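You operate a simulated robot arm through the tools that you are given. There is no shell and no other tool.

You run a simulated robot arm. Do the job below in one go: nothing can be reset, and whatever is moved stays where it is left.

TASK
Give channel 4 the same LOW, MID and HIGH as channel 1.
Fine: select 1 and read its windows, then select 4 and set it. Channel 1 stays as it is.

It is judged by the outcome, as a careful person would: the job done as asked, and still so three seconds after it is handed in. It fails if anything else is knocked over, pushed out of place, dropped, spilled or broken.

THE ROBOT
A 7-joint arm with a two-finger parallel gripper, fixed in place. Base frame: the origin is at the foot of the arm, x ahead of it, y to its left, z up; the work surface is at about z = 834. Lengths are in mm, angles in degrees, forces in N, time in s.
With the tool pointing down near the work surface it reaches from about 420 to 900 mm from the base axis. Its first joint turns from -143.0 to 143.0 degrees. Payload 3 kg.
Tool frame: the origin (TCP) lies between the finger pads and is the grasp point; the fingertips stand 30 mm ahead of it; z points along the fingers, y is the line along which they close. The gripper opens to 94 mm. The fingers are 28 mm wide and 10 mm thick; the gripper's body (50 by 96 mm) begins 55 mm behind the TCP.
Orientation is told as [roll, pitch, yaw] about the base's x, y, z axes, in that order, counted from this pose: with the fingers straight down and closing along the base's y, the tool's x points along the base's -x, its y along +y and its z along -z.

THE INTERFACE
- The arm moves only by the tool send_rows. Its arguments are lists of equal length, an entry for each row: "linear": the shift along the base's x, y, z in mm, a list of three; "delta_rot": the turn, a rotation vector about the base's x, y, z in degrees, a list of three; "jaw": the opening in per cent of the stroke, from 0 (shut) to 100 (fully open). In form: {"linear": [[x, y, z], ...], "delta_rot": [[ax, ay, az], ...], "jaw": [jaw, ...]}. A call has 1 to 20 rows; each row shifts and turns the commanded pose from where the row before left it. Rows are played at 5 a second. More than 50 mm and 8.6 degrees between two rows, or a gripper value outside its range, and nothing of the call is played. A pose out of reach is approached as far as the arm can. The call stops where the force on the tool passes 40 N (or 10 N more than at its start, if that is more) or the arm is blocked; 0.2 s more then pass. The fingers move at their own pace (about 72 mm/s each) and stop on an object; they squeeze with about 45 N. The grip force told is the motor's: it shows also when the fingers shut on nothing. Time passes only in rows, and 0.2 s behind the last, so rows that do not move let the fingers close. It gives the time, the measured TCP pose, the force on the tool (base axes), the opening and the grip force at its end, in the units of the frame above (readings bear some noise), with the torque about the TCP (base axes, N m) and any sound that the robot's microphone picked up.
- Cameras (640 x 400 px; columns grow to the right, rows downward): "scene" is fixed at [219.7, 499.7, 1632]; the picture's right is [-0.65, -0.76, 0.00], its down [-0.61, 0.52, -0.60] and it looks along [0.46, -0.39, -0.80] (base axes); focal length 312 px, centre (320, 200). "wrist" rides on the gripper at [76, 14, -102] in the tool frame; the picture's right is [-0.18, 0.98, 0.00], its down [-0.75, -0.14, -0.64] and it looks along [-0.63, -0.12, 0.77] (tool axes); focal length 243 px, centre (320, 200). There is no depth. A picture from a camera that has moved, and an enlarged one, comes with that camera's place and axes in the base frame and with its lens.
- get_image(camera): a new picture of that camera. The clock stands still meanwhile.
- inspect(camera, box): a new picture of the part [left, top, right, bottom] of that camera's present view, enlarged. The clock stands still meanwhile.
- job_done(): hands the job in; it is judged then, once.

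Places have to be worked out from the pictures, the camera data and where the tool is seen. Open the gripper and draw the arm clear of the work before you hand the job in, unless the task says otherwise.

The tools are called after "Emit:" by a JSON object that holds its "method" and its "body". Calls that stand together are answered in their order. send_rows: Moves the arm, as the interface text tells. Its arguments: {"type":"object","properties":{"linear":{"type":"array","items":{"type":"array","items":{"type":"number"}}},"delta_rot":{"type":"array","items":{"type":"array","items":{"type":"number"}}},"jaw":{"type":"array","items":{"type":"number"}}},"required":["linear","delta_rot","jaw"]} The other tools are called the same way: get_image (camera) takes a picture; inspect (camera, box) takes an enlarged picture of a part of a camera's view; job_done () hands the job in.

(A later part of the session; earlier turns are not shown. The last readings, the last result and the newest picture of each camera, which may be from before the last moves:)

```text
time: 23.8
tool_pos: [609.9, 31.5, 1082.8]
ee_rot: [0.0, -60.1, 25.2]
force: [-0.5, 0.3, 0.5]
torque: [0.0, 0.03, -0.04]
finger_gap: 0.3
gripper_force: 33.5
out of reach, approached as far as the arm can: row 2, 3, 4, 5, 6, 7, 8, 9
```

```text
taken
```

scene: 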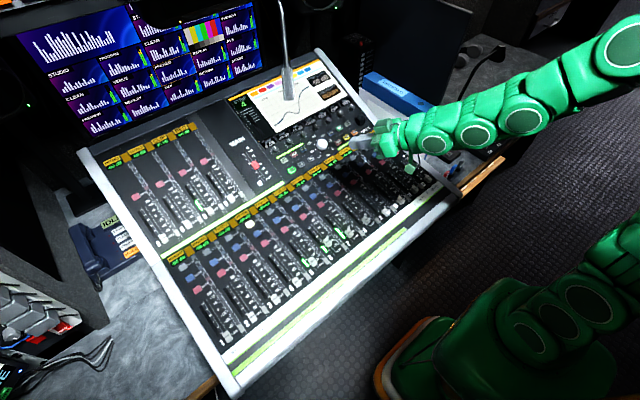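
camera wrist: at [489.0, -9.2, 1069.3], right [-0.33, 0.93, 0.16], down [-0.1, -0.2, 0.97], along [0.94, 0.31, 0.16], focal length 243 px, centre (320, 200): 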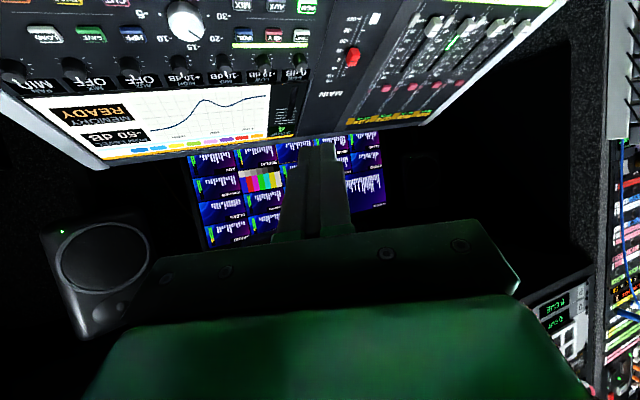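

The arm stopped short at (610, 31, 1083) because of reach, but clear of everything, and the mic's picture position hasn't changed. I raise the hand 80 mm and turn it right 15° to catch the mic on the right of the wrist view.

Emit:
{"method": "send_rows", "body": {"linear": [[0, 0, 20], [0, 0, 30], [0, 0, 30], [0, 0, 0]], "delta_rot": [[0, 0, -5], [0, 0, -5], [0, 0, -5], [0, 0, 0]], "jaw": [0, 0, 0, 0]}}

Emit:
{"method": "get_image", "body": {"camera": "wrist"}}

Emit:
{"method": "get_image", "body": {"camera": "scene"}}

```text
time: 24.8
tool_pos: [611.4, 32.3, 1164.6]
ee_rot: [-0.1, -60.0, 9.9]
force: [-0.1, 0.8, 0.2]
torque: [0.01, -0.01, 0.03]
finger_gap: 0.0
gripper_force: 33.0
```

```text
taken
camera wrist: at [483.6, 24.1, 1150.8], right [-0.08, 0.98, 0.16], down [-0.15, -0.17, 0.97], along [0.99, 0.05, 0.16], focal length 243 px, centre (320, 200)
```

wrist: 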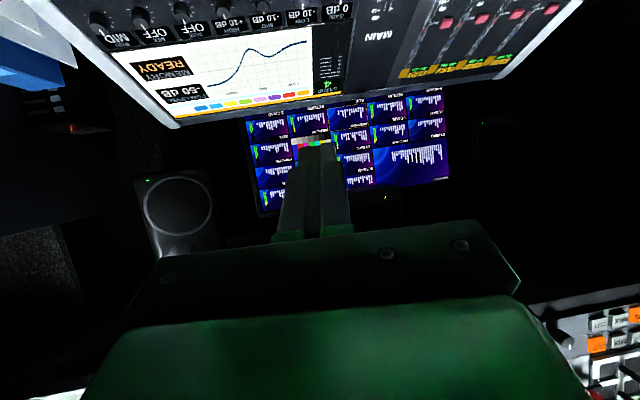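

```text
taken
```

scene: 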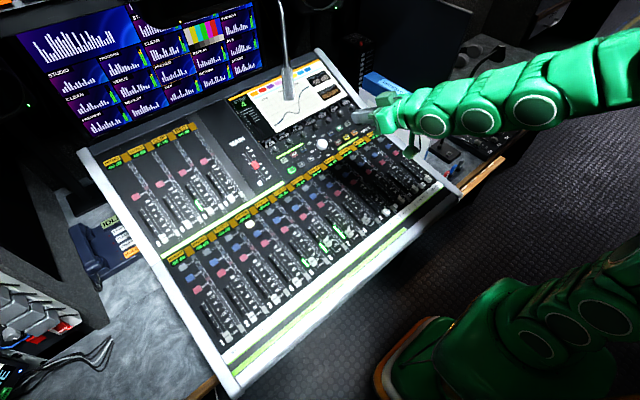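

The mic isn't obvious here either, so it must be quite high. I enlarge the right side of this view.

Emit:
{"method": "inspect", "body": {"camera": "wrist", "box": [440, 160, 640, 400]}}

Emit:
{"method": "inspect", "body": {"camera": "scene", "box": [250, 0, 350, 110]}}

```text
1.67 times, centred on (540, 280) of wrist
camera zoom: at [483.6, 24.1, 1150.8], right [-0.08, 0.98, 0.16], down [-0.15, -0.17, 0.97], along [0.99, 0.05, 0.16], focal length 404 px, centre (-47, 67)
```

zoom: 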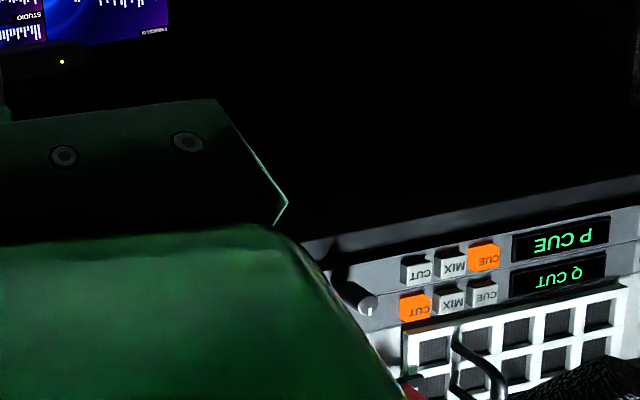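

```text
3.64 times, centred on (300, 55) of scene
camera zoom: at [219.7, 499.7, 1632.0], right [-0.65, -0.76, 0.0], down [-0.61, 0.52, -0.6], along [0.46, -0.39, -0.8], focal length 1135 px, centre (393, 727)
```

zoom: 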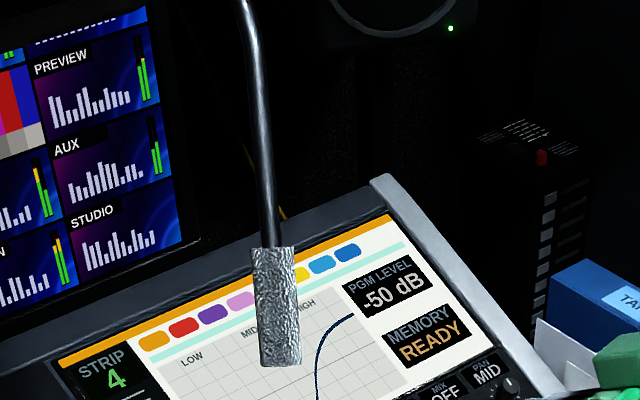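

Still no mic in view, so it must hang above about z 1270 and nearer the scene camera. I raise the hand another 80 mm and turn it left about 17° to look at that spot.

Emit:
{"method": "send_rows", "body": {"linear": [[0, 0, 20], [0, 0, 30], [0, 0, 30], [0, 0, 0], [0, 0, 0]], "delta_rot": [[0, 0, 6], [0, 0, 6], [0, 0, 5], [0, 0, 0], [0, 0, 0]], "jaw": [0, 0, 0, 0, 0]}}

Emit:
{"method": "get_image", "body": {"camera": "wrist"}}

Emit:
{"method": "inspect", "body": {"camera": "wrist", "box": [440, 160, 640, 400]}}

```text
time: 26.0
tool_pos: [611.1, 29.8, 1244.9]
ee_rot: [-0.1, -60.0, 27.1]
force: [0.2, 1.0, -0.1]
torque: [-0.04, 0.0, 0.01]
finger_gap: 0.0
gripper_force: 33.1
```

```text
taken
camera wrist: at [491.8, -15.1, 1231.4], right [-0.36, 0.92, 0.16], down [-0.1, -0.21, 0.97], along [0.93, 0.34, 0.16], focal length 243 px, centre (320, 200)
```

wrist: 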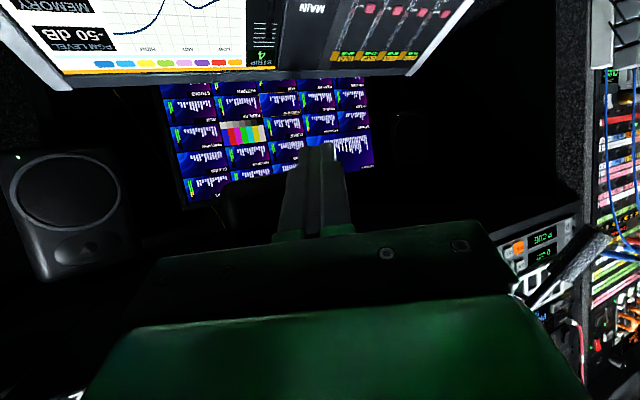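

```text
1.67 times, centred on (540, 280) of wrist
camera zoom: at [491.8, -15.1, 1231.4], right [-0.36, 0.92, 0.16], down [-0.1, -0.21, 0.97], along [0.93, 0.34, 0.16], focal length 404 px, centre (-47, 67)
```

zoom: 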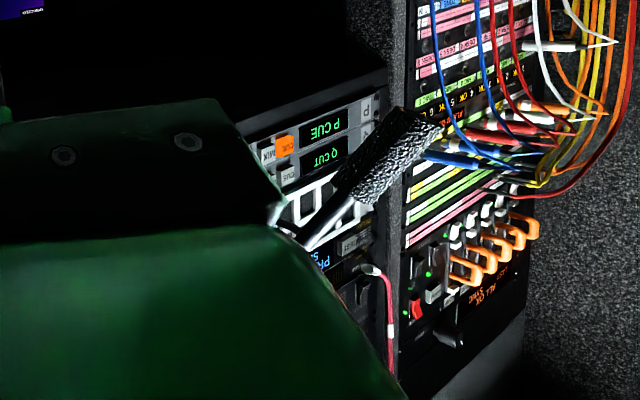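

I've fixed the mic: its tip is at about (586, 253, 1321), with the gooseneck rising behind it, so from here on I keep the arm well to its right (y below 120). Now I turn the tool to face the tilted upper panel (about 22°), half open the fingers and move above the MID knob for a close look at the knobs.

Emit:
{"method": "send_rows", "body": {"linear": [[0, -5, -30], [0, -5, -38], [0, -5, -38], [0, -5, -38], [10, 0, 0], [10, 0, 0], [10, 0, 0], [10, 0, 0], [10, 0, 0], [20, 0, -10], [34, 0, -18], [34, 0, -18], [34, 0, -18], [34, 0, -18], [34, -5, -19], [0, 0, 0]], "delta_rot": [[0, 0, -6.75], [0, 0, -6.75], [0, 0, -6.75], [0, 0, -6.75], [0, 7.6, 0], [0, 7.6, 0], [0, 7.6, 0], [0, 7.6, 0], [0, 7.6, 0], [0, 0, 0], [0, 0, 0], [0, 0, 0], [0, 0, 0], [0, 0, 0], [0, 0, 0], [0, 0, 0]], "jaw": [0, 0, 0, 0, 0, 0, 0, 0, 20, 48, 48, 48, 48, 48, 48, 48]}}

Emit:
{"method": "get_image", "body": {"camera": "wrist"}}

Emit:
{"method": "get_image", "body": {"camera": "scene"}}

```text
time: 29.4
tool_pos: [859.3, 5.7, 1003.7]
ee_rot: [-0.1, -22.0, 0.0]
force: [-0.1, 0.4, 0.0]
torque: [0.02, 0.02, -0.01]
finger_gap: 45.2
gripper_force: 0.1
out of reach, approached as far as the arm can: row 4
```

```text
taken
camera wrist: at [750.4, 19.8, 1071.0], right [0.17, 0.98, 0.07], down [0.46, -0.14, 0.88], along [0.87, -0.12, -0.47], focal length 243 px, centre (320, 200)
```

wrist: 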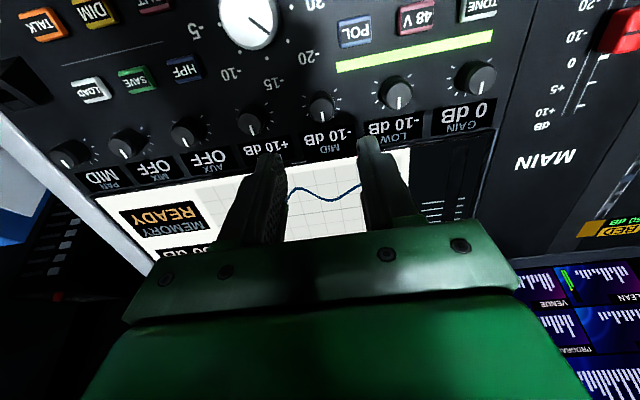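

```text
taken
```

scene: 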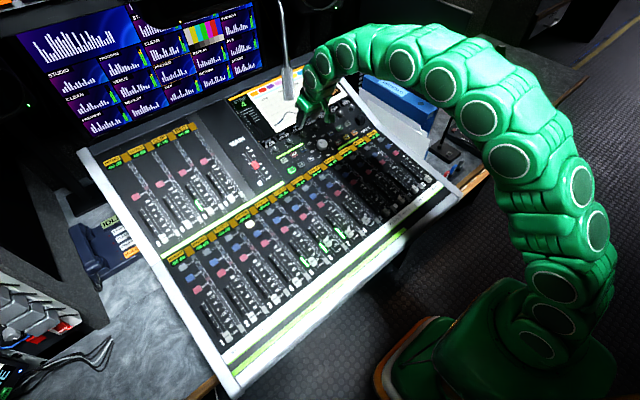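

A clear view: I can see all knobs and windows (upside down): LOW −10, MID −10, HIGH +10. I enlarge to measure the knobs.

Emit:
{"method": "inspect", "body": {"camera": "wrist", "box": [220, 50, 440, 180]}}

Emit:
{"method": "inspect", "body": {"camera": "scene", "box": [250, 70, 370, 170]}}

```text
2.91 times, centred on (330, 115) of wrist
camera zoom: at [750.4, 19.8, 1071.0], right [0.17, 0.98, 0.07], down [0.46, -0.14, 0.88], along [0.87, -0.12, -0.47], focal length 706 px, centre (291, 447)
```

zoom: 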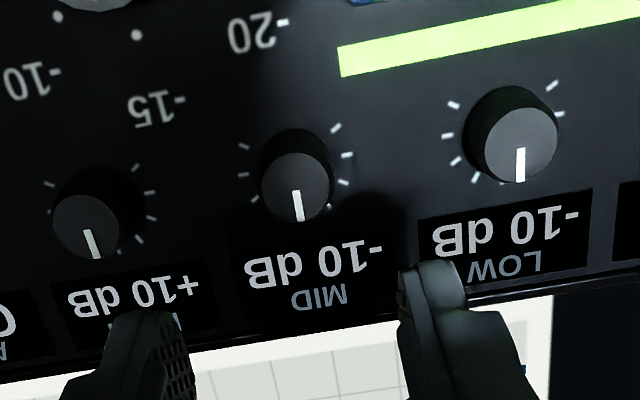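

```text
4.00 times, centred on (310, 120) of scene
camera zoom: at [219.7, 499.7, 1632.0], right [-0.65, -0.76, 0.0], down [-0.61, 0.52, -0.6], along [0.46, -0.39, -0.8], focal length 1248 px, centre (360, 520)
```

zoom: 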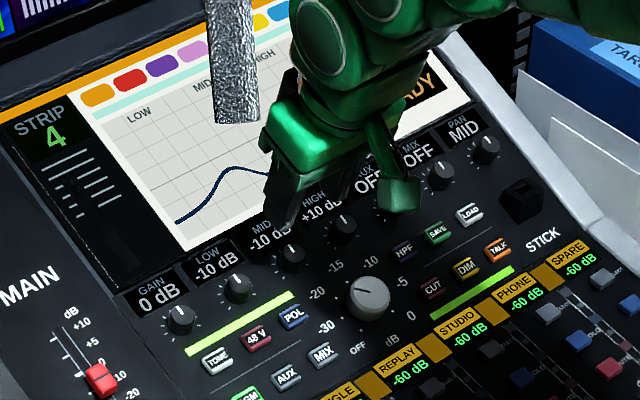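

The cap centres come out at LOW (884, 67, 916), MID (885, 9, 916), HIGH (about 885, −50, 916), caps about 22 mm wide and 18–20 mm tall. I move above LOW, staying about 30 mm clear of the cap with the fingertips.

Emit:
{"method": "send_rows", "body": {"linear": [[1, 20, -8], [1, 20, -12], [1, 21, -12], [0, 0, 0], [0, 0, 0]], "delta_rot": [[0, 0, 0], [0, 0, 0], [0, 0, 0], [0, 0, 0], [0, 0, 0]], "jaw": [48, 48, 48, 48, 48]}}

Emit:
{"method": "get_image", "body": {"camera": "wrist"}}

Emit:
{"method": "inspect", "body": {"camera": "wrist", "box": [220, 50, 440, 200]}}

Emit:
{"method": "inspect", "body": {"camera": "scene", "box": [250, 70, 370, 170]}}

```text
time: 30.6
tool_pos: [861.0, 68.0, 972.1]
ee_rot: [0.1, -22.0, 0.0]
force: [0.6, -0.3, -0.1]
torque: [0.0, 0.01, 0.02]
finger_gap: 44.9
gripper_force: 0.0
```

```text
taken
camera wrist: at [752.1, 82.0, 1039.6], right [0.17, 0.98, 0.07], down [0.46, -0.14, 0.88], along [0.87, -0.12, -0.47], focal length 243 px, centre (320, 200)
```

wrist: 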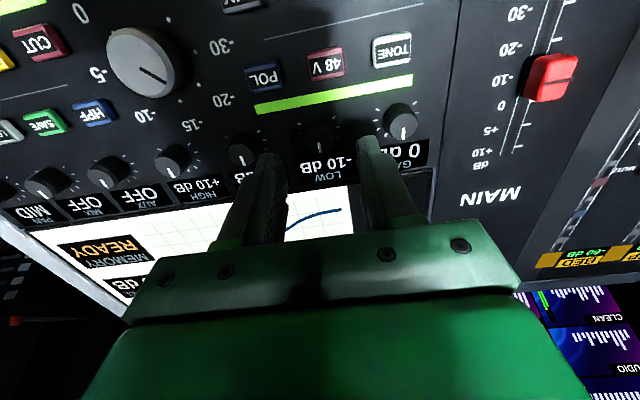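

```text
2.67 times, centred on (330, 125) of wrist
camera zoom: at [752.1, 82.0, 1039.6], right [0.17, 0.98, 0.07], down [0.46, -0.14, 0.88], along [0.87, -0.12, -0.47], focal length 647 px, centre (293, 400)
```

zoom: 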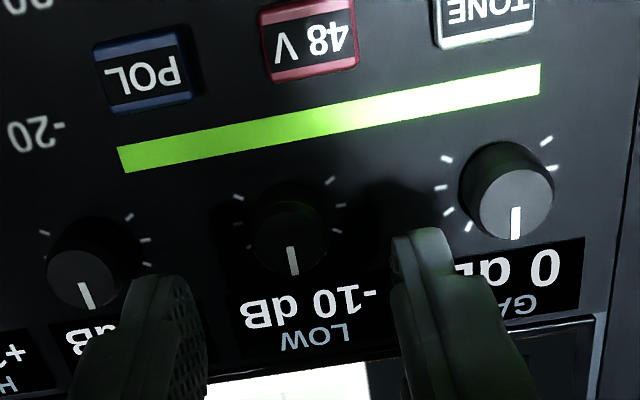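

```text
4.00 times, centred on (310, 120) of scene
camera zoom: at [219.7, 499.7, 1632.0], right [-0.65, -0.76, 0.0], down [-0.61, 0.52, -0.6], along [0.46, -0.39, -0.8], focal length 1248 px, centre (360, 520)
```

zoom: 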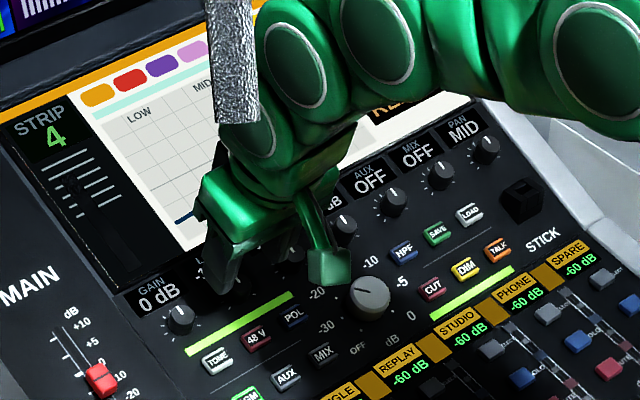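

Combining two wrist views gives LOW's cap centre at (884.2, 67.2, 919.5); I'm about 1.6 mm low on the slope and 58 mm away along the tool axis. I descend 28 mm along the axis and check the finger alignment.

Emit:
{"method": "send_rows", "body": {"linear": [[3, -0.3, -6.3], [3, -0.3, -6.3], [3, -0.2, -6.3], [2.8, 0, -6.3], [0, 0, 0]], "delta_rot": [[0, 0, 0], [0, 0, 0], [0, 0, 0], [0, 0, 0], [0, 0, 0]], "jaw": [48, 48, 48, 48, 48]}}

Emit:
{"method": "inspect", "body": {"camera": "wrist", "box": [220, 70, 440, 220]}}

```text
time: 31.8
tool_pos: [872.2, 66.2, 947.3]
ee_rot: [0.0, -22.0, -0.1]
force: [0.2, 0.6, -0.6]
torque: [-0.02, 0.01, 0.01]
finger_gap: 45.2
gripper_force: 0.1
```

```text
2.67 times, centred on (330, 145) of wrist
camera zoom: at [763.8, 80.5, 1014.4], right [0.17, 0.98, 0.07], down [0.46, -0.14, 0.88], along [0.87, -0.12, -0.47], focal length 647 px, centre (293, 347)
```

zoom: 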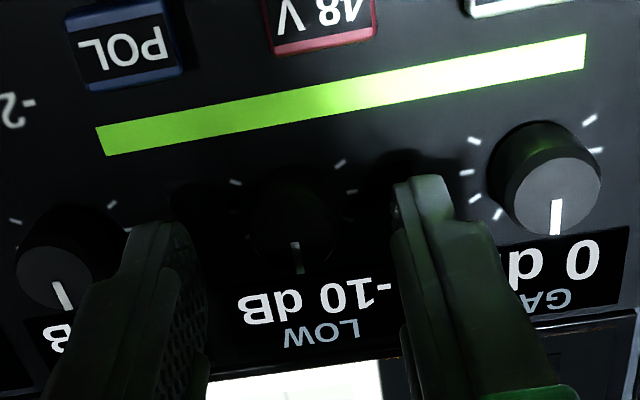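

The knob is centred between the fingers and the LOW window stays readable between them. I descend 13 mm more so the pads straddle the knob, then close.

Emit:
{"method": "send_rows", "body": {"linear": [[1.6, 0, -4], [1.6, 0, -4], [1.5, 0, -4], [0, 0, 0]], "delta_rot": [[0, 0, 0], [0, 0, 0], [0, 0, 0], [0, 0, 0]], "jaw": [48, 48, 48, 48]}}

Emit:
{"method": "inspect", "body": {"camera": "wrist", "box": [220, 70, 440, 220]}}

```text
time: 32.8
tool_pos: [876.4, 66.7, 935.3]
ee_rot: [0.1, -22.0, 0.0]
force: [0.4, 0.4, 0.1]
torque: [0.02, 0.01, -0.01]
finger_gap: 44.7
gripper_force: 0.2
```

```text
2.67 times, centred on (330, 145) of wrist
camera zoom: at [767.8, 80.7, 1002.3], right [0.17, 0.98, 0.07], down [0.46, -0.14, 0.88], along [0.87, -0.12, -0.47], focal length 647 px, centre (293, 347)
```

zoom: 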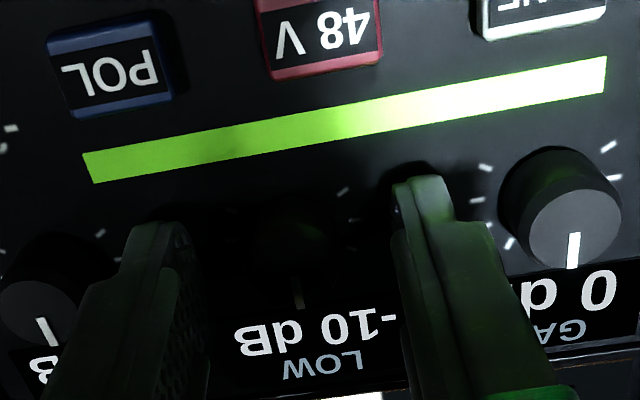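

No contact force and the tips sit just above the panel. I close on the knob.

Emit:
{"method": "send_rows", "body": {"linear": [[0, 0, 0], [0, 0, 0], [0, 0, 0], [0, 0, 0]], "delta_rot": [[0, 0, 0], [0, 0, 0], [0, 0, 0], [0, 0, 0]], "jaw": [35, 25, 15, 15]}}

Emit:
{"method": "inspect", "body": {"camera": "wrist", "box": [220, 70, 440, 220]}}

```text
time: 33.8
tool_pos: [876.8, 67.0, 936.1]
ee_rot: [0.0, -22.0, -0.1]
force: [0.6, 2.0, -0.5]
torque: [0.06, 0.0, 0.01]
finger_gap: 20.5
gripper_force: 45.4
```

```text
2.67 times, centred on (330, 145) of wrist
camera zoom: at [767.8, 80.9, 1002.4], right [0.17, 0.98, 0.07], down [0.46, -0.14, 0.88], along [0.87, -0.12, -0.47], focal length 647 px, centre (293, 347)
```

zoom: 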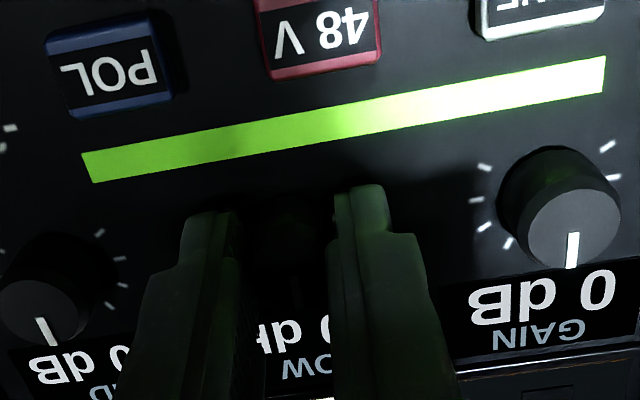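

The knob is gripped (20.5 mm). I turn it 15° clockwise about the knob axis and watch for clicks, torque and the window.

Emit:
{"method": "send_rows", "body": {"linear": [[0, 0, 0], [0, 0, 0], [0, 0, 0], [0, 0, 0]], "delta_rot": [[1.87, 0, -4.64], [1.87, 0, -4.64], [1.87, 0, -4.64], [0, 0, 0]], "jaw": [15, 15, 15, 15]}}

Emit:
{"method": "inspect", "body": {"camera": "wrist", "box": [220, 70, 440, 220]}}

Emit:
{"method": "inspect", "body": {"camera": "scene", "box": [250, 70, 370, 170]}}

```text
time: 34.8
tool_pos: [877.1, 67.2, 934.8]
ee_rot: [5.9, -21.2, -16.2]
force: [-14.1, 2.7, 2.0]
torque: [0.17, 0.42, 0.04]
finger_gap: 20.7
gripper_force: 44.9
```

```text
2.67 times, centred on (330, 145) of wrist
camera zoom: at [773.8, 100.1, 1004.9], right [0.4, 0.9, 0.16], down [0.4, -0.33, 0.85], along [0.82, -0.28, -0.49], focal length 647 px, centre (293, 347)
```

zoom: 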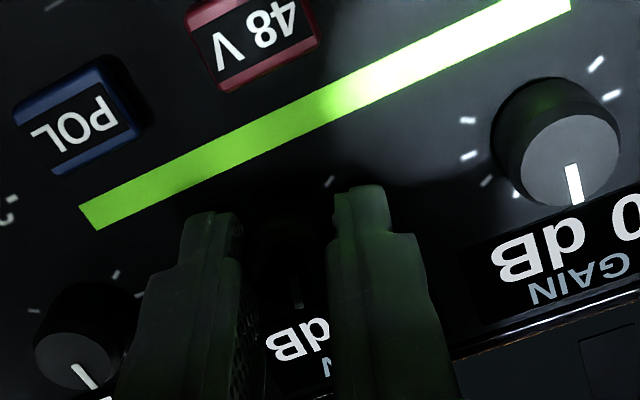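

```text
4.00 times, centred on (310, 120) of scene
camera zoom: at [219.7, 499.7, 1632.0], right [-0.65, -0.76, 0.0], down [-0.61, 0.52, -0.6], along [0.46, -0.39, -0.8], focal length 1248 px, centre (360, 520)
```

zoom: 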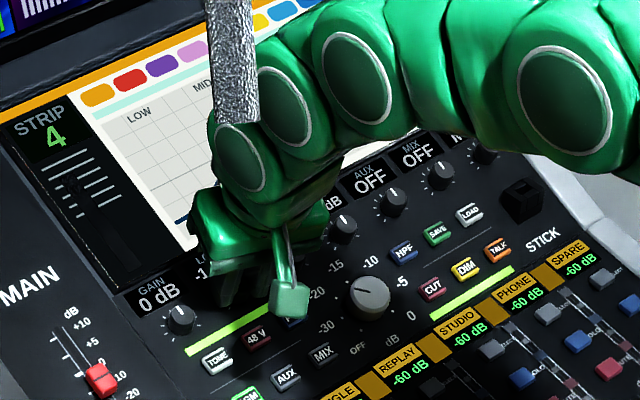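

No click yet; a small side force built up. I look closely at the LOW window in the scene view.

Emit:
{"method": "inspect", "body": {"camera": "scene", "box": [270, 120, 310, 150]}}

Emit:
{"method": "inspect", "body": {"camera": "wrist", "box": [290, 140, 370, 220]}}

```text
13.33 times, centred on (290, 135) of scene
camera zoom: at [219.7, 499.7, 1632.0], right [-0.65, -0.76, 0.0], down [-0.61, 0.52, -0.6], along [0.46, -0.39, -0.8], focal length 4160 px, centre (720, 1067)
```

zoom: 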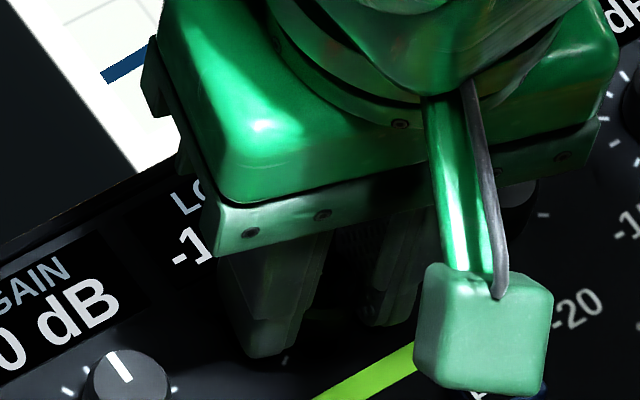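

```text
5.00 times, centred on (330, 180) of wrist
camera zoom: at [773.8, 100.1, 1004.9], right [0.4, 0.9, 0.16], down [0.4, -0.33, 0.85], along [0.82, -0.28, -0.49], focal length 1213 px, centre (270, 300)
```

zoom: 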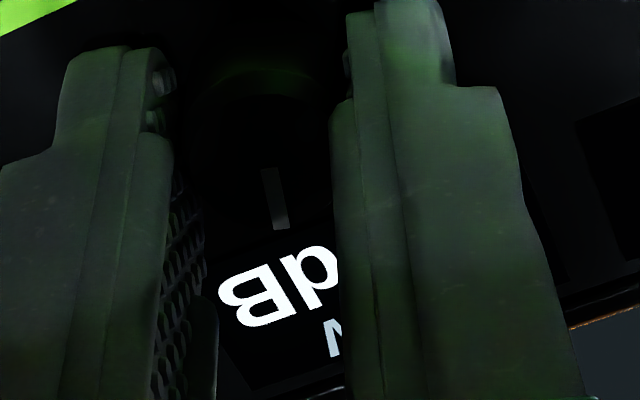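

The window still shows "−1…", so it hasn't stepped yet. I turn 15° more in small rows.

Emit:
{"method": "send_rows", "body": {"linear": [[0, 0, 0], [0, 0, 0], [0, 0, 0], [0, 0, 0]], "delta_rot": [[1.87, 0, -4.64], [1.87, 0, -4.64], [1.87, 0, -4.64], [0, 0, 0]], "jaw": [15, 15, 15, 15]}}

Emit:
{"method": "inspect", "body": {"camera": "scene", "box": [260, 110, 320, 150]}}

Emit:
{"method": "get_image", "body": {"camera": "wrist"}}

```text
time: 35.8
tool_pos: [877.0, 66.1, 935.3]
ee_rot: [11.3, -19.0, -32.0]
force: [-23.4, 4.7, -1.1]
torque: [0.06, 0.62, 0.01]
finger_gap: 20.5
gripper_force: 44.5
```

```text
10.00 times, centred on (290, 130) of scene
camera zoom: at [219.7, 499.7, 1632.0], right [-0.65, -0.76, 0.0], down [-0.61, 0.52, -0.6], along [0.46, -0.39, -0.8], focal length 3120 px, centre (620, 900)
```

zoom: 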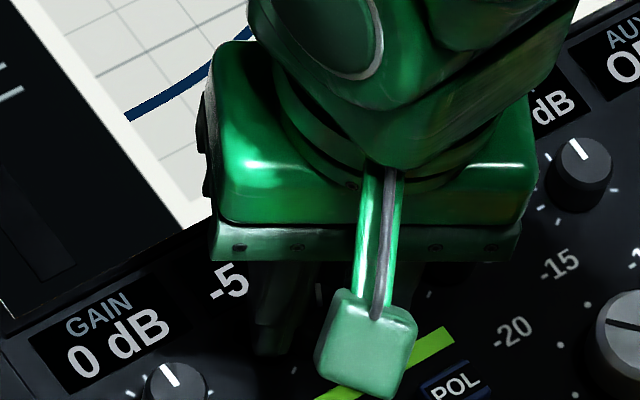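

```text
taken
camera wrist: at [784.2, 117.1, 1009.0], right [0.6, 0.76, 0.24], down [0.3, -0.5, 0.81], along [0.74, -0.42, -0.53], focal length 243 px, centre (320, 200)
```

wrist: 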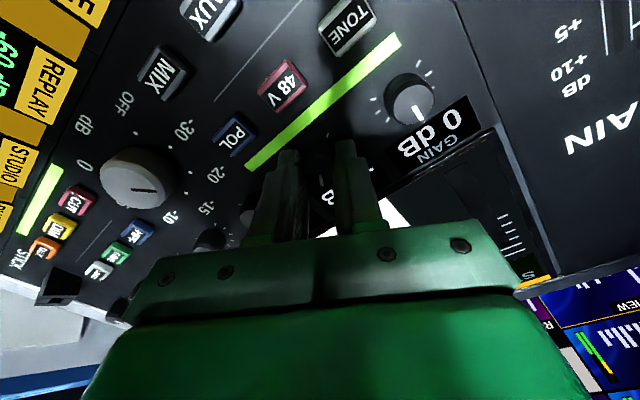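

LOW went from −10 to −5, so about 30° clockwise makes +5 dB. A side force of −23 N in x has built up at the tips; I ease the tool 1 mm down-slope to relieve it and gauge the stiffness.

Emit:
{"method": "send_rows", "body": {"linear": [[-0.93, 0, -0.37], [0, 0, 0]], "delta_rot": [[0, 0, 0], [0, 0, 0]], "jaw": [15, 15]}}

```text
time: 36.4
tool_pos: [877.3, 65.4, 935.7]
ee_rot: [11.4, -19.0, -31.8]
force: [-4.3, 3.6, -7.5]
torque: [0.05, 0.08, -0.02]
finger_gap: 20.4
gripper_force: 45.1
```

Stiffness is about 20 N/mm, so the knob axis lies about 2.3 mm to +y of my rotation centre. I continue 30° clockwise with a small orbit compensation.

Emit:
{"method": "send_rows", "body": {"linear": [[-0.13, 0.14, -0.05], [-0.13, 0.14, -0.05], [-0.13, 0.14, -0.05], [-0.13, 0.14, -0.05], [-0.13, 0.14, -0.05], [-0.13, 0.14, -0.05], [0, 0, 0]], "delta_rot": [[1.87, 0, -4.64], [1.87, 0, -4.64], [1.87, 0, -4.64], [1.87, 0, -4.64], [1.87, 0, -4.64], [1.87, 0, -4.64], [0, 0, 0]], "jaw": [15, 15, 15, 15, 15, 15, 15]}}

Emit:
{"method": "inspect", "body": {"camera": "scene", "box": [260, 110, 320, 150]}}

Emit:
{"method": "get_image", "body": {"camera": "wrist"}}

```text
time: 38.0
tool_pos: [876.8, 66.1, 934.2]
ee_rot: [19.3, -10.9, -62.0]
force: [35.9, -7.5, -8.9]
torque: [-0.24, -0.92, -0.13]
finger_gap: 20.5
gripper_force: 45.1
```

```text
10.00 times, centred on (290, 130) of scene
camera zoom: at [219.7, 499.7, 1632.0], right [-0.65, -0.76, 0.0], down [-0.61, 0.52, -0.6], along [0.46, -0.39, -0.8], focal length 3120 px, centre (620, 900)
```

zoom: 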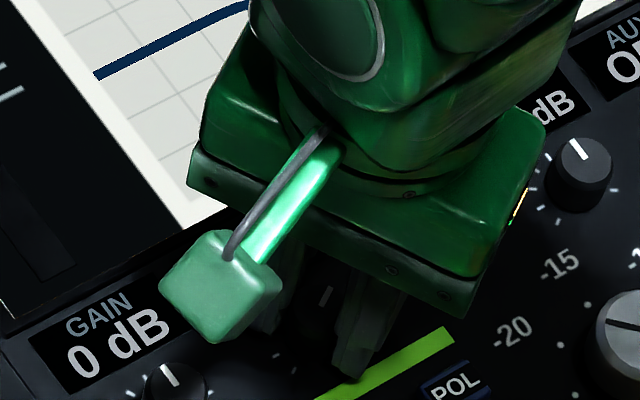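

```text
taken
camera wrist: at [814.4, 139.5, 1021.1], right [0.87, 0.33, 0.35], down [-0.01, -0.72, 0.69], along [0.48, -0.61, -0.63], focal length 243 px, centre (320, 200)
```

wrist: 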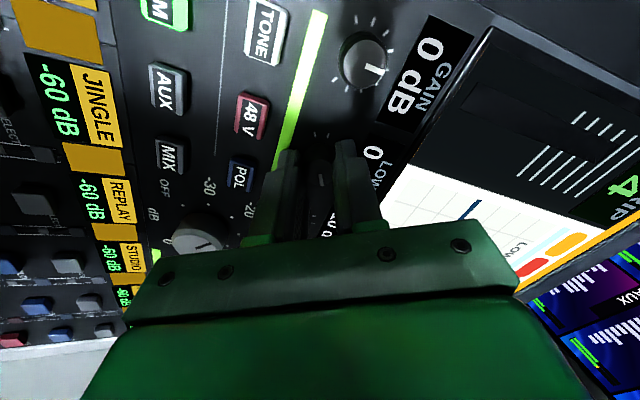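

LOW now reads 0 dB (60° → +10). The side force has swung to +36 N, so I release, back off along the axis and re-centre before turning on.

Emit:
{"method": "send_rows", "body": {"linear": [[0, 0, 0], [0, 0, 0], [0, 0, 0], [-5.6, 0, 13.9], [-5.6, 0, 13.9], [0, 0, 0]], "delta_rot": [[0, 0, 0], [0, 0, 0], [0, 0, 0], [0, 0, 0], [0, 0, 0], [0, 0, 0]], "jaw": [30, 48, 48, 48, 48, 48]}}

Emit:
{"method": "get_image", "body": {"camera": "wrist"}}

Emit:
{"method": "inspect", "body": {"camera": "wrist", "box": [240, 60, 440, 210]}}

Emit:
{"method": "inspect", "body": {"camera": "scene", "box": [250, 70, 370, 170]}}

```text
time: 39.4
tool_pos: [864.2, 66.4, 961.8]
ee_rot: [19.3, -10.7, -61.9]
force: [0.1, 0.3, -0.2]
torque: [0.01, 0.0, -0.02]
finger_gap: 44.9
gripper_force: 0.0
```

```text
taken
camera wrist: at [802.0, 140.2, 1048.2], right [0.88, 0.33, 0.35], down [0.0, -0.72, 0.69], along [0.48, -0.61, -0.63], focal length 243 px, centre (320, 200)
```

wrist: 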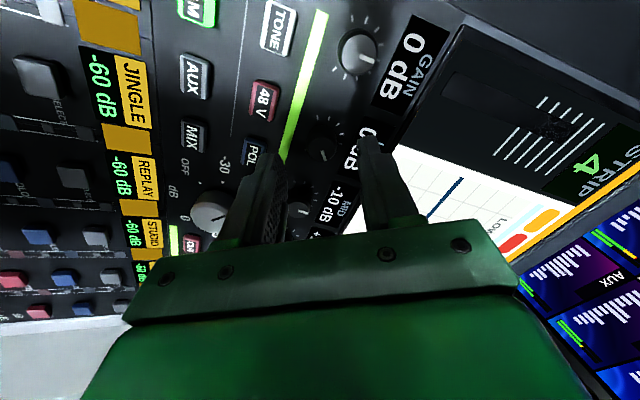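

```text
2.67 times, centred on (340, 135) of wrist
camera zoom: at [802.0, 140.2, 1048.2], right [0.88, 0.33, 0.35], down [0.0, -0.72, 0.69], along [0.48, -0.61, -0.63], focal length 647 px, centre (267, 373)
```

zoom: 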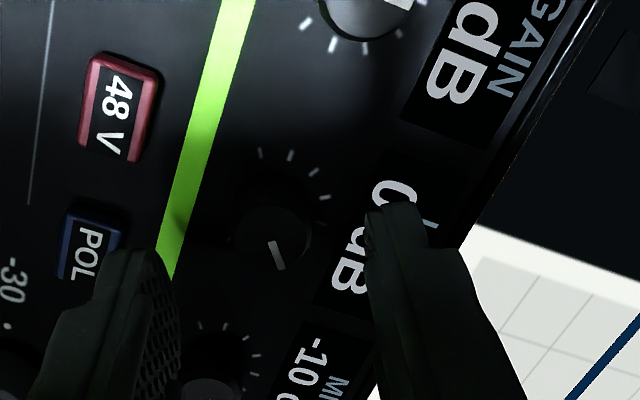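

```text
4.00 times, centred on (310, 120) of scene
camera zoom: at [219.7, 499.7, 1632.0], right [-0.65, -0.76, 0.0], down [-0.61, 0.52, -0.6], along [0.46, -0.39, -0.8], focal length 1248 px, centre (360, 520)
```

zoom: 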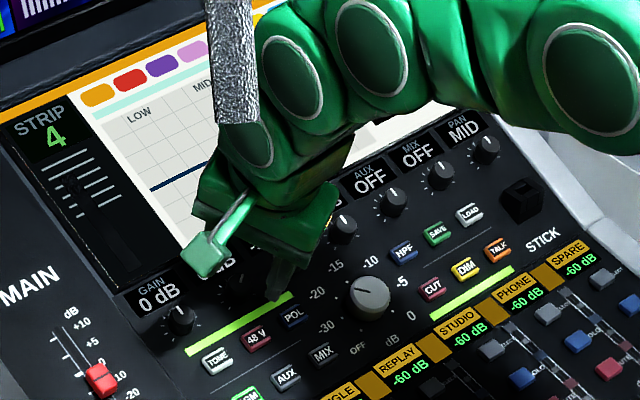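

LOW shows 0 dB and the knob holds its place after release. Knob centre re-measures as (884.4, 66.5, 919.7). I turn the tool back 60°, re-centre over the knob, and check before gripping again.

Emit:
{"method": "send_rows", "body": {"linear": [[0.3, 0, 0.1], [0.3, -0.1, 0.1], [0.3, -0.1, 0.1], [0.3, -0.1, 0.1], [0.3, -0.1, 0.1], [0.3, -0.1, 0.1], [0.3, -0.1, 0.1], [0.4, 0, 0.1], [0, 0, 0], [0, 0, 0]], "delta_rot": [[-2.81, 0, 6.953], [-2.81, 0, 6.953], [-2.81, 0, 6.953], [-2.81, 0, 6.953], [-2.81, 0, 6.953], [-2.81, 0, 6.953], [-2.81, 0, 6.953], [-2.81, 0, 6.953], [0, 0, 0], [0, 0, 0]], "jaw": [48, 48, 48, 48, 48, 48, 48, 48, 48, 48]}}

Emit:
{"method": "inspect", "body": {"camera": "wrist", "box": [220, 50, 440, 200]}}

```text
time: 41.6
tool_pos: [866.9, 66.0, 963.5]
ee_rot: [-0.1, -22.1, 0.0]
force: [0.0, 1.1, -0.3]
torque: [-0.04, -0.01, 0.01]
finger_gap: 45.0
gripper_force: 0.1
```

```text
2.67 times, centred on (330, 125) of wrist
camera zoom: at [757.6, 80.9, 1029.9], right [0.17, 0.98, 0.07], down [0.46, -0.14, 0.88], along [0.87, -0.12, -0.47], focal length 647 px, centre (293, 400)
```

zoom: 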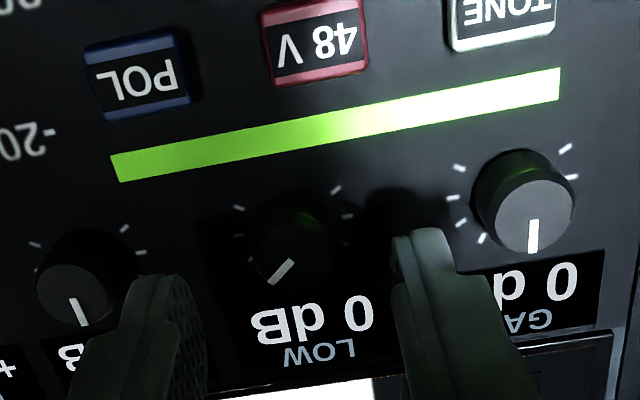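

The pointer has moved to the lower left of the picture; I enlarge it to measure how far the knob really turned.

Emit:
{"method": "inspect", "body": {"camera": "wrist", "box": [290, 120, 350, 160]}}

Emit:
{"method": "inspect", "body": {"camera": "wrist", "box": [375, 90, 455, 160]}}

```text
10.00 times, centred on (320, 140) of wrist
camera zoom: at [757.6, 80.9, 1029.9], right [0.17, 0.98, 0.07], down [0.46, -0.14, 0.88], along [0.87, -0.12, -0.47], focal length 2426 px, centre (320, 800)
```

zoom: 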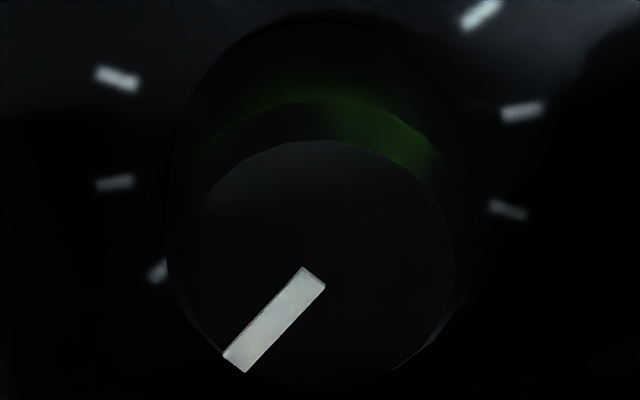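

```text
5.71 times, centred on (415, 125) of wrist
camera zoom: at [757.6, 80.9, 1029.9], right [0.17, 0.98, 0.07], down [0.46, -0.14, 0.88], along [0.87, -0.12, -0.47], focal length 1386 px, centre (-223, 629)
```

zoom: 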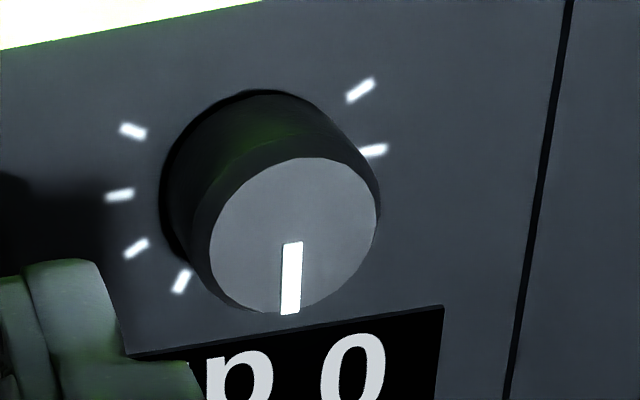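

The knob actually turned about 51° for those two steps. The axis is now well centred (within 0.5 mm). I descend 30 mm and grip again.

Emit:
{"method": "send_rows", "body": {"linear": [[2.81, 0, -6.95], [2.81, 0, -6.95], [2.81, 0, -6.95], [2.81, 0, -6.95], [0, 0, 0], [0, 0, 0], [0, 0, 0], [0, 0, 0], [0, 0, 0]], "delta_rot": [[0, 0, 0], [0, 0, 0], [0, 0, 0], [0, 0, 0], [0, 0, 0], [0, 0, 0], [0, 0, 0], [0, 0, 0], [0, 0, 0]], "jaw": [48, 48, 48, 48, 48, 35, 25, 15, 15]}}

```text
time: 43.6
tool_pos: [878.3, 66.6, 933.9]
ee_rot: [-0.1, -22.0, 0.0]
force: [1.0, 3.3, -1.6]
torque: [0.08, -0.08, 0.0]
finger_gap: 20.4
gripper_force: 45.2
```

Gripped with small forces. I turn 15° clockwise and check force and window.

Emit:
{"method": "send_rows", "body": {"linear": [[0, 0, 0], [0, 0, 0], [0, 0, 0], [0, 0, 0]], "delta_rot": [[1.873, 0, -4.636], [1.873, 0, -4.636], [1.873, 0, -4.636], [0, 0, 0]], "jaw": [15, 15, 15, 15]}}

Emit:
{"method": "inspect", "body": {"camera": "scene", "box": [260, 110, 320, 150]}}

Emit:
{"method": "inspect", "body": {"camera": "wrist", "box": [280, 120, 400, 220]}}

```text
time: 44.6
tool_pos: [878.8, 66.4, 934.2]
ee_rot: [5.9, -21.3, -16.3]
force: [-1.2, -2.2, 1.2]
torque: [-0.15, -0.14, -0.07]
finger_gap: 20.5
gripper_force: 45.1
```

```text
10.00 times, centred on (290, 130) of scene
camera zoom: at [219.7, 499.7, 1632.0], right [-0.65, -0.76, 0.0], down [-0.61, 0.52, -0.6], along [0.46, -0.39, -0.8], focal length 3120 px, centre (620, 900)
```

zoom: 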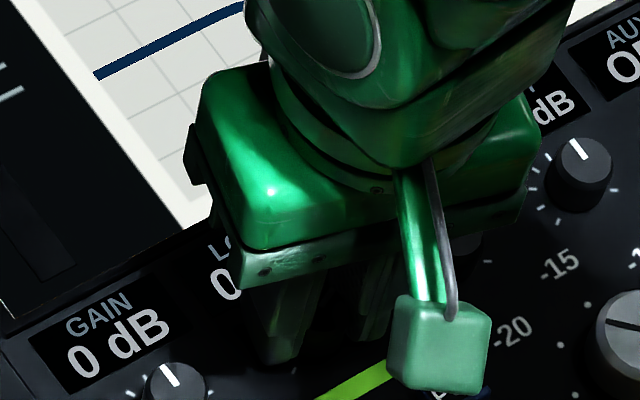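

```text
4.00 times, centred on (340, 170) of wrist
camera zoom: at [775.7, 99.9, 1004.4], right [0.4, 0.9, 0.16], down [0.4, -0.33, 0.85], along [0.82, -0.28, -0.49], focal length 970 px, centre (240, 320)
```

zoom: 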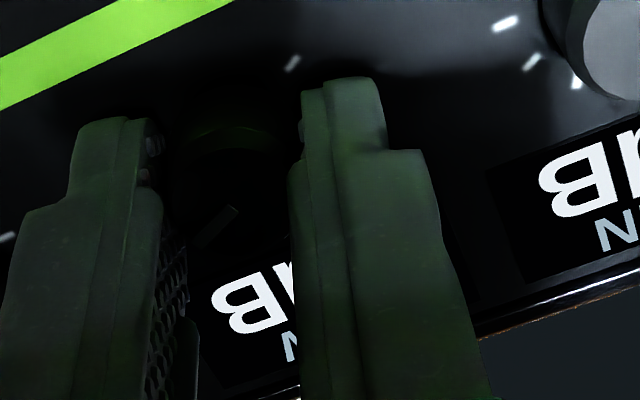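

Forces are negligible now; LOW still shows 0. I turn 10° more.

Emit:
{"method": "send_rows", "body": {"linear": [[0, 0, 0], [0, 0, 0], [0, 0, 0]], "delta_rot": [[1.873, 0, -4.636], [1.873, 0, -4.636], [0, 0, 0]], "jaw": [15, 15, 15]}}

Emit:
{"method": "inspect", "body": {"camera": "scene", "box": [260, 110, 320, 150]}}

```text
time: 45.4
tool_pos: [878.2, 66.0, 934.0]
ee_rot: [9.7, -19.9, -26.9]
force: [14.5, -7.7, -1.7]
torque: [-0.2, -0.58, -0.04]
finger_gap: 20.5
gripper_force: 45.3
```

```text
10.00 times, centred on (290, 130) of scene
camera zoom: at [219.7, 499.7, 1632.0], right [-0.65, -0.76, 0.0], down [-0.61, 0.52, -0.6], along [0.46, -0.39, -0.8], focal length 3120 px, centre (620, 900)
```

zoom: 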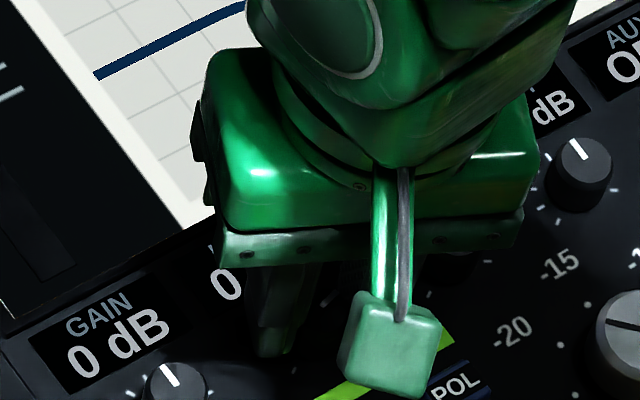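

Still 0 at 25°. I ease off the side force slightly and turn 5° more.

Emit:
{"method": "send_rows", "body": {"linear": [[0.5, -0.3, 0.2], [0, 0, 0]], "delta_rot": [[1.873, 0, -4.636], [0, 0, 0]], "jaw": [15, 15]}}

Emit:
{"method": "inspect", "body": {"camera": "scene", "box": [260, 110, 320, 150]}}

```text
time: 46.0
tool_pos: [877.5, 65.6, 935.4]
ee_rot: [11.5, -18.9, -32.1]
force: [5.1, -7.5, 0.3]
torque: [-0.14, -0.19, -0.08]
finger_gap: 20.4
gripper_force: 44.9
```

```text
10.00 times, centred on (290, 130) of scene
camera zoom: at [219.7, 499.7, 1632.0], right [-0.65, -0.76, 0.0], down [-0.61, 0.52, -0.6], along [0.46, -0.39, -0.8], focal length 3120 px, centre (620, 900)
```

zoom: 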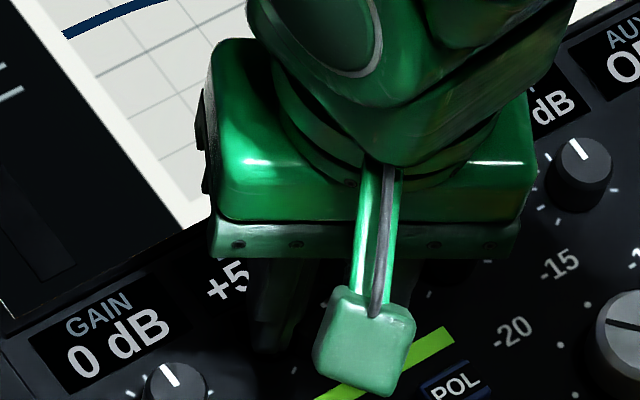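

LOW now reads +5. Steps fit "round(angle/30°)", so with the knob near 79° I want about 120° for +10. I turn 20° more with slight force relief.

Emit:
{"method": "send_rows", "body": {"linear": [[0.2, -0.35, 0.1], [0, 0, 0], [0, 0, 0], [0, 0, 0], [0, 0, 0]], "delta_rot": [[1.873, 0, -4.636], [1.873, 0, -4.636], [1.873, 0, -4.636], [1.873, 0, -4.636], [0, 0, 0]], "jaw": [15, 15, 15, 15, 15]}}

```text
time: 47.2
tool_pos: [879.1, 65.7, 934.6]
ee_rot: [17.0, -13.9, -52.3]
force: [-30.9, -11.5, 11.5]
torque: [-0.41, 0.57, -0.08]
finger_gap: 20.4
gripper_force: 44.8
```

Forces have grown (about −24 N down-slope and +22 N outward along the normal). I relieve by shifting about 1 mm along each, then read again.

Emit:
{"method": "send_rows", "body": {"linear": [[-1.2, -0.5, 0.5], [0, 0, 0]], "delta_rot": [[0, 0, 0], [0, 0, 0]], "jaw": [15, 15]}}

Emit:
{"method": "inspect", "body": {"camera": "scene", "box": [260, 110, 320, 150]}}

Emit:
{"method": "get_image", "body": {"camera": "wrist"}}

```text
time: 47.8
tool_pos: [878.5, 65.9, 934.5]
ee_rot: [17.2, -14.0, -52.2]
force: [13.4, -7.8, -15.9]
torque: [-0.37, -0.49, -0.18]
finger_gap: 20.2
gripper_force: 45.0
```

```text
10.00 times, centred on (290, 130) of scene
camera zoom: at [219.7, 499.7, 1632.0], right [-0.65, -0.76, 0.0], down [-0.61, 0.52, -0.6], along [0.46, -0.39, -0.8], focal length 3120 px, centre (620, 900)
```

zoom: 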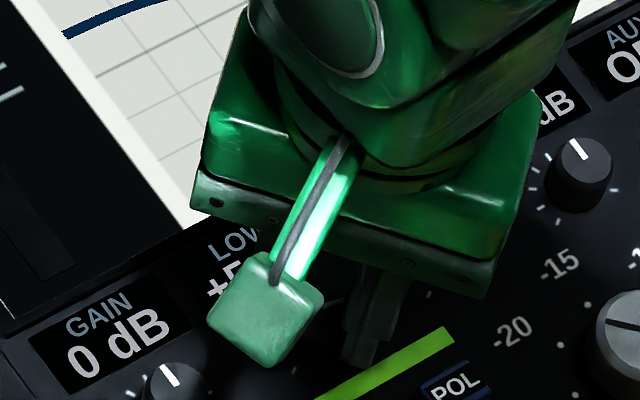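

```text
taken
camera wrist: at [804.5, 133.0, 1016.2], right [0.81, 0.49, 0.33], down [0.11, -0.67, 0.74], along [0.58, -0.56, -0.59], focal length 243 px, centre (320, 200)
```

wrist: 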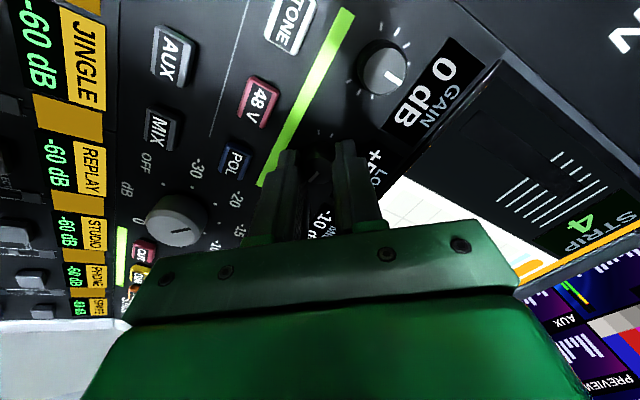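

Forces are moderate again and the window still shows +5. I turn 10° more.

Emit:
{"method": "send_rows", "body": {"linear": [[0.2, -0.1, -0.2], [0, 0, 0], [0, 0, 0]], "delta_rot": [[1.873, 0, -4.636], [1.873, 0, -4.636], [0, 0, 0]], "jaw": [15, 15, 15]}}

Emit:
{"method": "inspect", "body": {"camera": "wrist", "box": [300, 80, 460, 200]}}

```text
time: 48.6
tool_pos: [876.8, 66.2, 935.2]
ee_rot: [19.1, -10.8, -62.0]
force: [3.2, -9.9, -13.7]
torque: [-0.37, 0.06, -0.11]
finger_gap: 20.3
gripper_force: 44.7
```

```text
3.33 times, centred on (380, 140) of wrist
camera zoom: at [815.9, 138.4, 1020.9], right [0.88, 0.33, 0.35], down [-0.01, -0.72, 0.69], along [0.48, -0.61, -0.63], focal length 809 px, centre (120, 400)
```

zoom: 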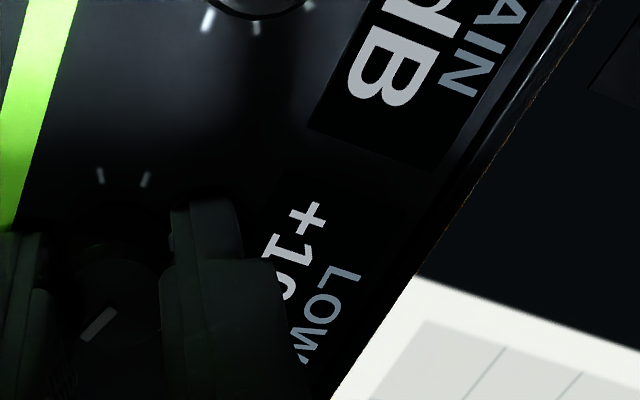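

LOW now reads +10. To sit well inside the step I turn 9° more, then release and back off.

Emit:
{"method": "send_rows", "body": {"linear": [[0, -0.2, 0], [0, -0.1, 0], [0, 0, 0]], "delta_rot": [[1.686, 0, -4.172], [1.686, 0, -4.172], [0, 0, 0]], "jaw": [15, 15, 15]}}

Emit:
{"method": "inspect", "body": {"camera": "wrist", "box": [300, 80, 460, 200]}}

```text
time: 49.4
tool_pos: [878.0, 64.5, 935.0]
ee_rot: [20.5, -7.7, -70.5]
force: [-0.7, -4.2, -21.1]
torque: [-0.12, 0.28, -0.02]
finger_gap: 20.4
gripper_force: 44.3
```

```text
3.33 times, centred on (380, 140) of wrist
camera zoom: at [826.7, 141.3, 1025.3], right [0.91, 0.18, 0.37], down [-0.11, -0.75, 0.65], along [0.39, -0.63, -0.67], focal length 809 px, centre (120, 400)
```

zoom: 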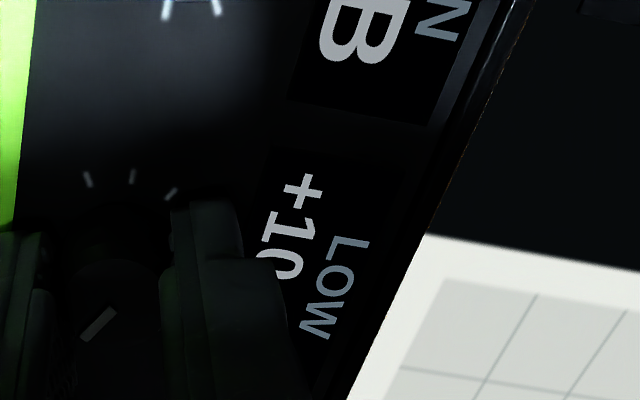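

LOW is at +10 with a margin. I open, back off 30 mm along the axis and confirm the windows.

Emit:
{"method": "send_rows", "body": {"linear": [[0, 0, 0], [0, 0, 0], [0, 0, 0], [-5.6, 0, 13.9], [-5.6, 0, 13.9], [0, 0, 0]], "delta_rot": [[0, 0, 0], [0, 0, 0], [0, 0, 0], [0, 0, 0], [0, 0, 0], [0, 0, 0]], "jaw": [30, 48, 48, 48, 48, 48]}}

Emit:
{"method": "get_image", "body": {"camera": "wrist"}}

Emit:
{"method": "inspect", "body": {"camera": "wrist", "box": [270, 80, 430, 200]}}

Emit:
{"method": "inspect", "body": {"camera": "scene", "box": [240, 0, 380, 150]}}

```text
time: 50.8
tool_pos: [866.5, 64.0, 961.6]
ee_rot: [20.5, -7.7, -70.5]
force: [0.2, 0.6, -0.5]
torque: [0.01, -0.02, -0.01]
finger_gap: 45.0
gripper_force: 0.1
```

```text
taken
camera wrist: at [815.4, 140.8, 1053.3], right [0.91, 0.18, 0.37], down [-0.11, -0.75, 0.65], along [0.39, -0.63, -0.67], focal length 243 px, centre (320, 200)
```

wrist: 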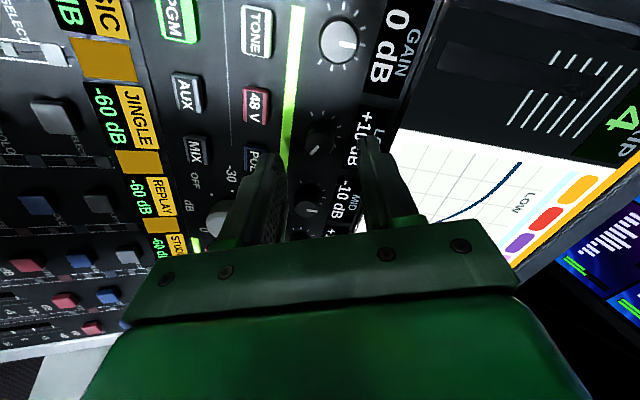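

```text
3.33 times, centred on (350, 140) of wrist
camera zoom: at [815.4, 140.8, 1053.3], right [0.91, 0.18, 0.37], down [-0.11, -0.75, 0.65], along [0.39, -0.63, -0.67], focal length 809 px, centre (220, 400)
```

zoom: 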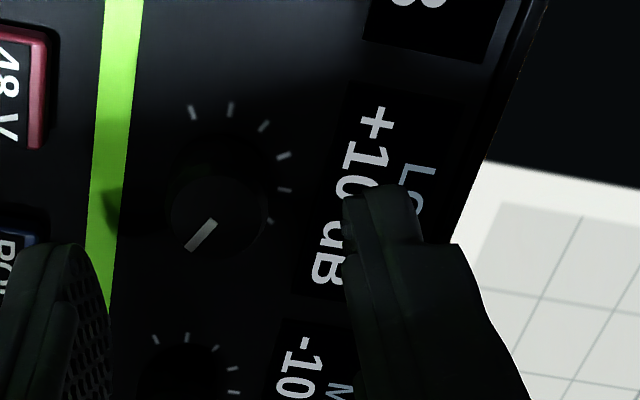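

```text
2.67 times, centred on (310, 75) of scene
camera zoom: at [219.7, 499.7, 1632.0], right [-0.65, -0.76, 0.0], down [-0.61, 0.52, -0.6], along [0.46, -0.39, -0.8], focal length 832 px, centre (347, 533)
```

zoom: 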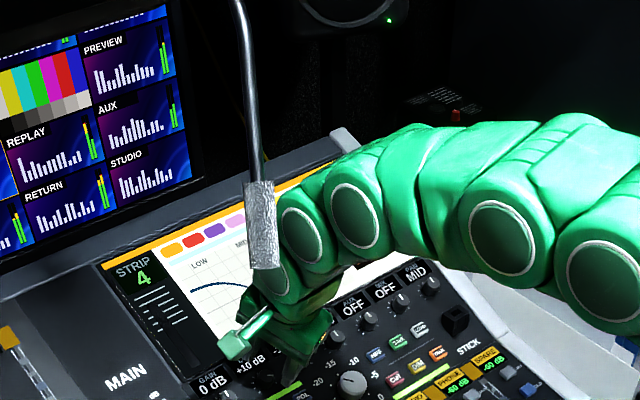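

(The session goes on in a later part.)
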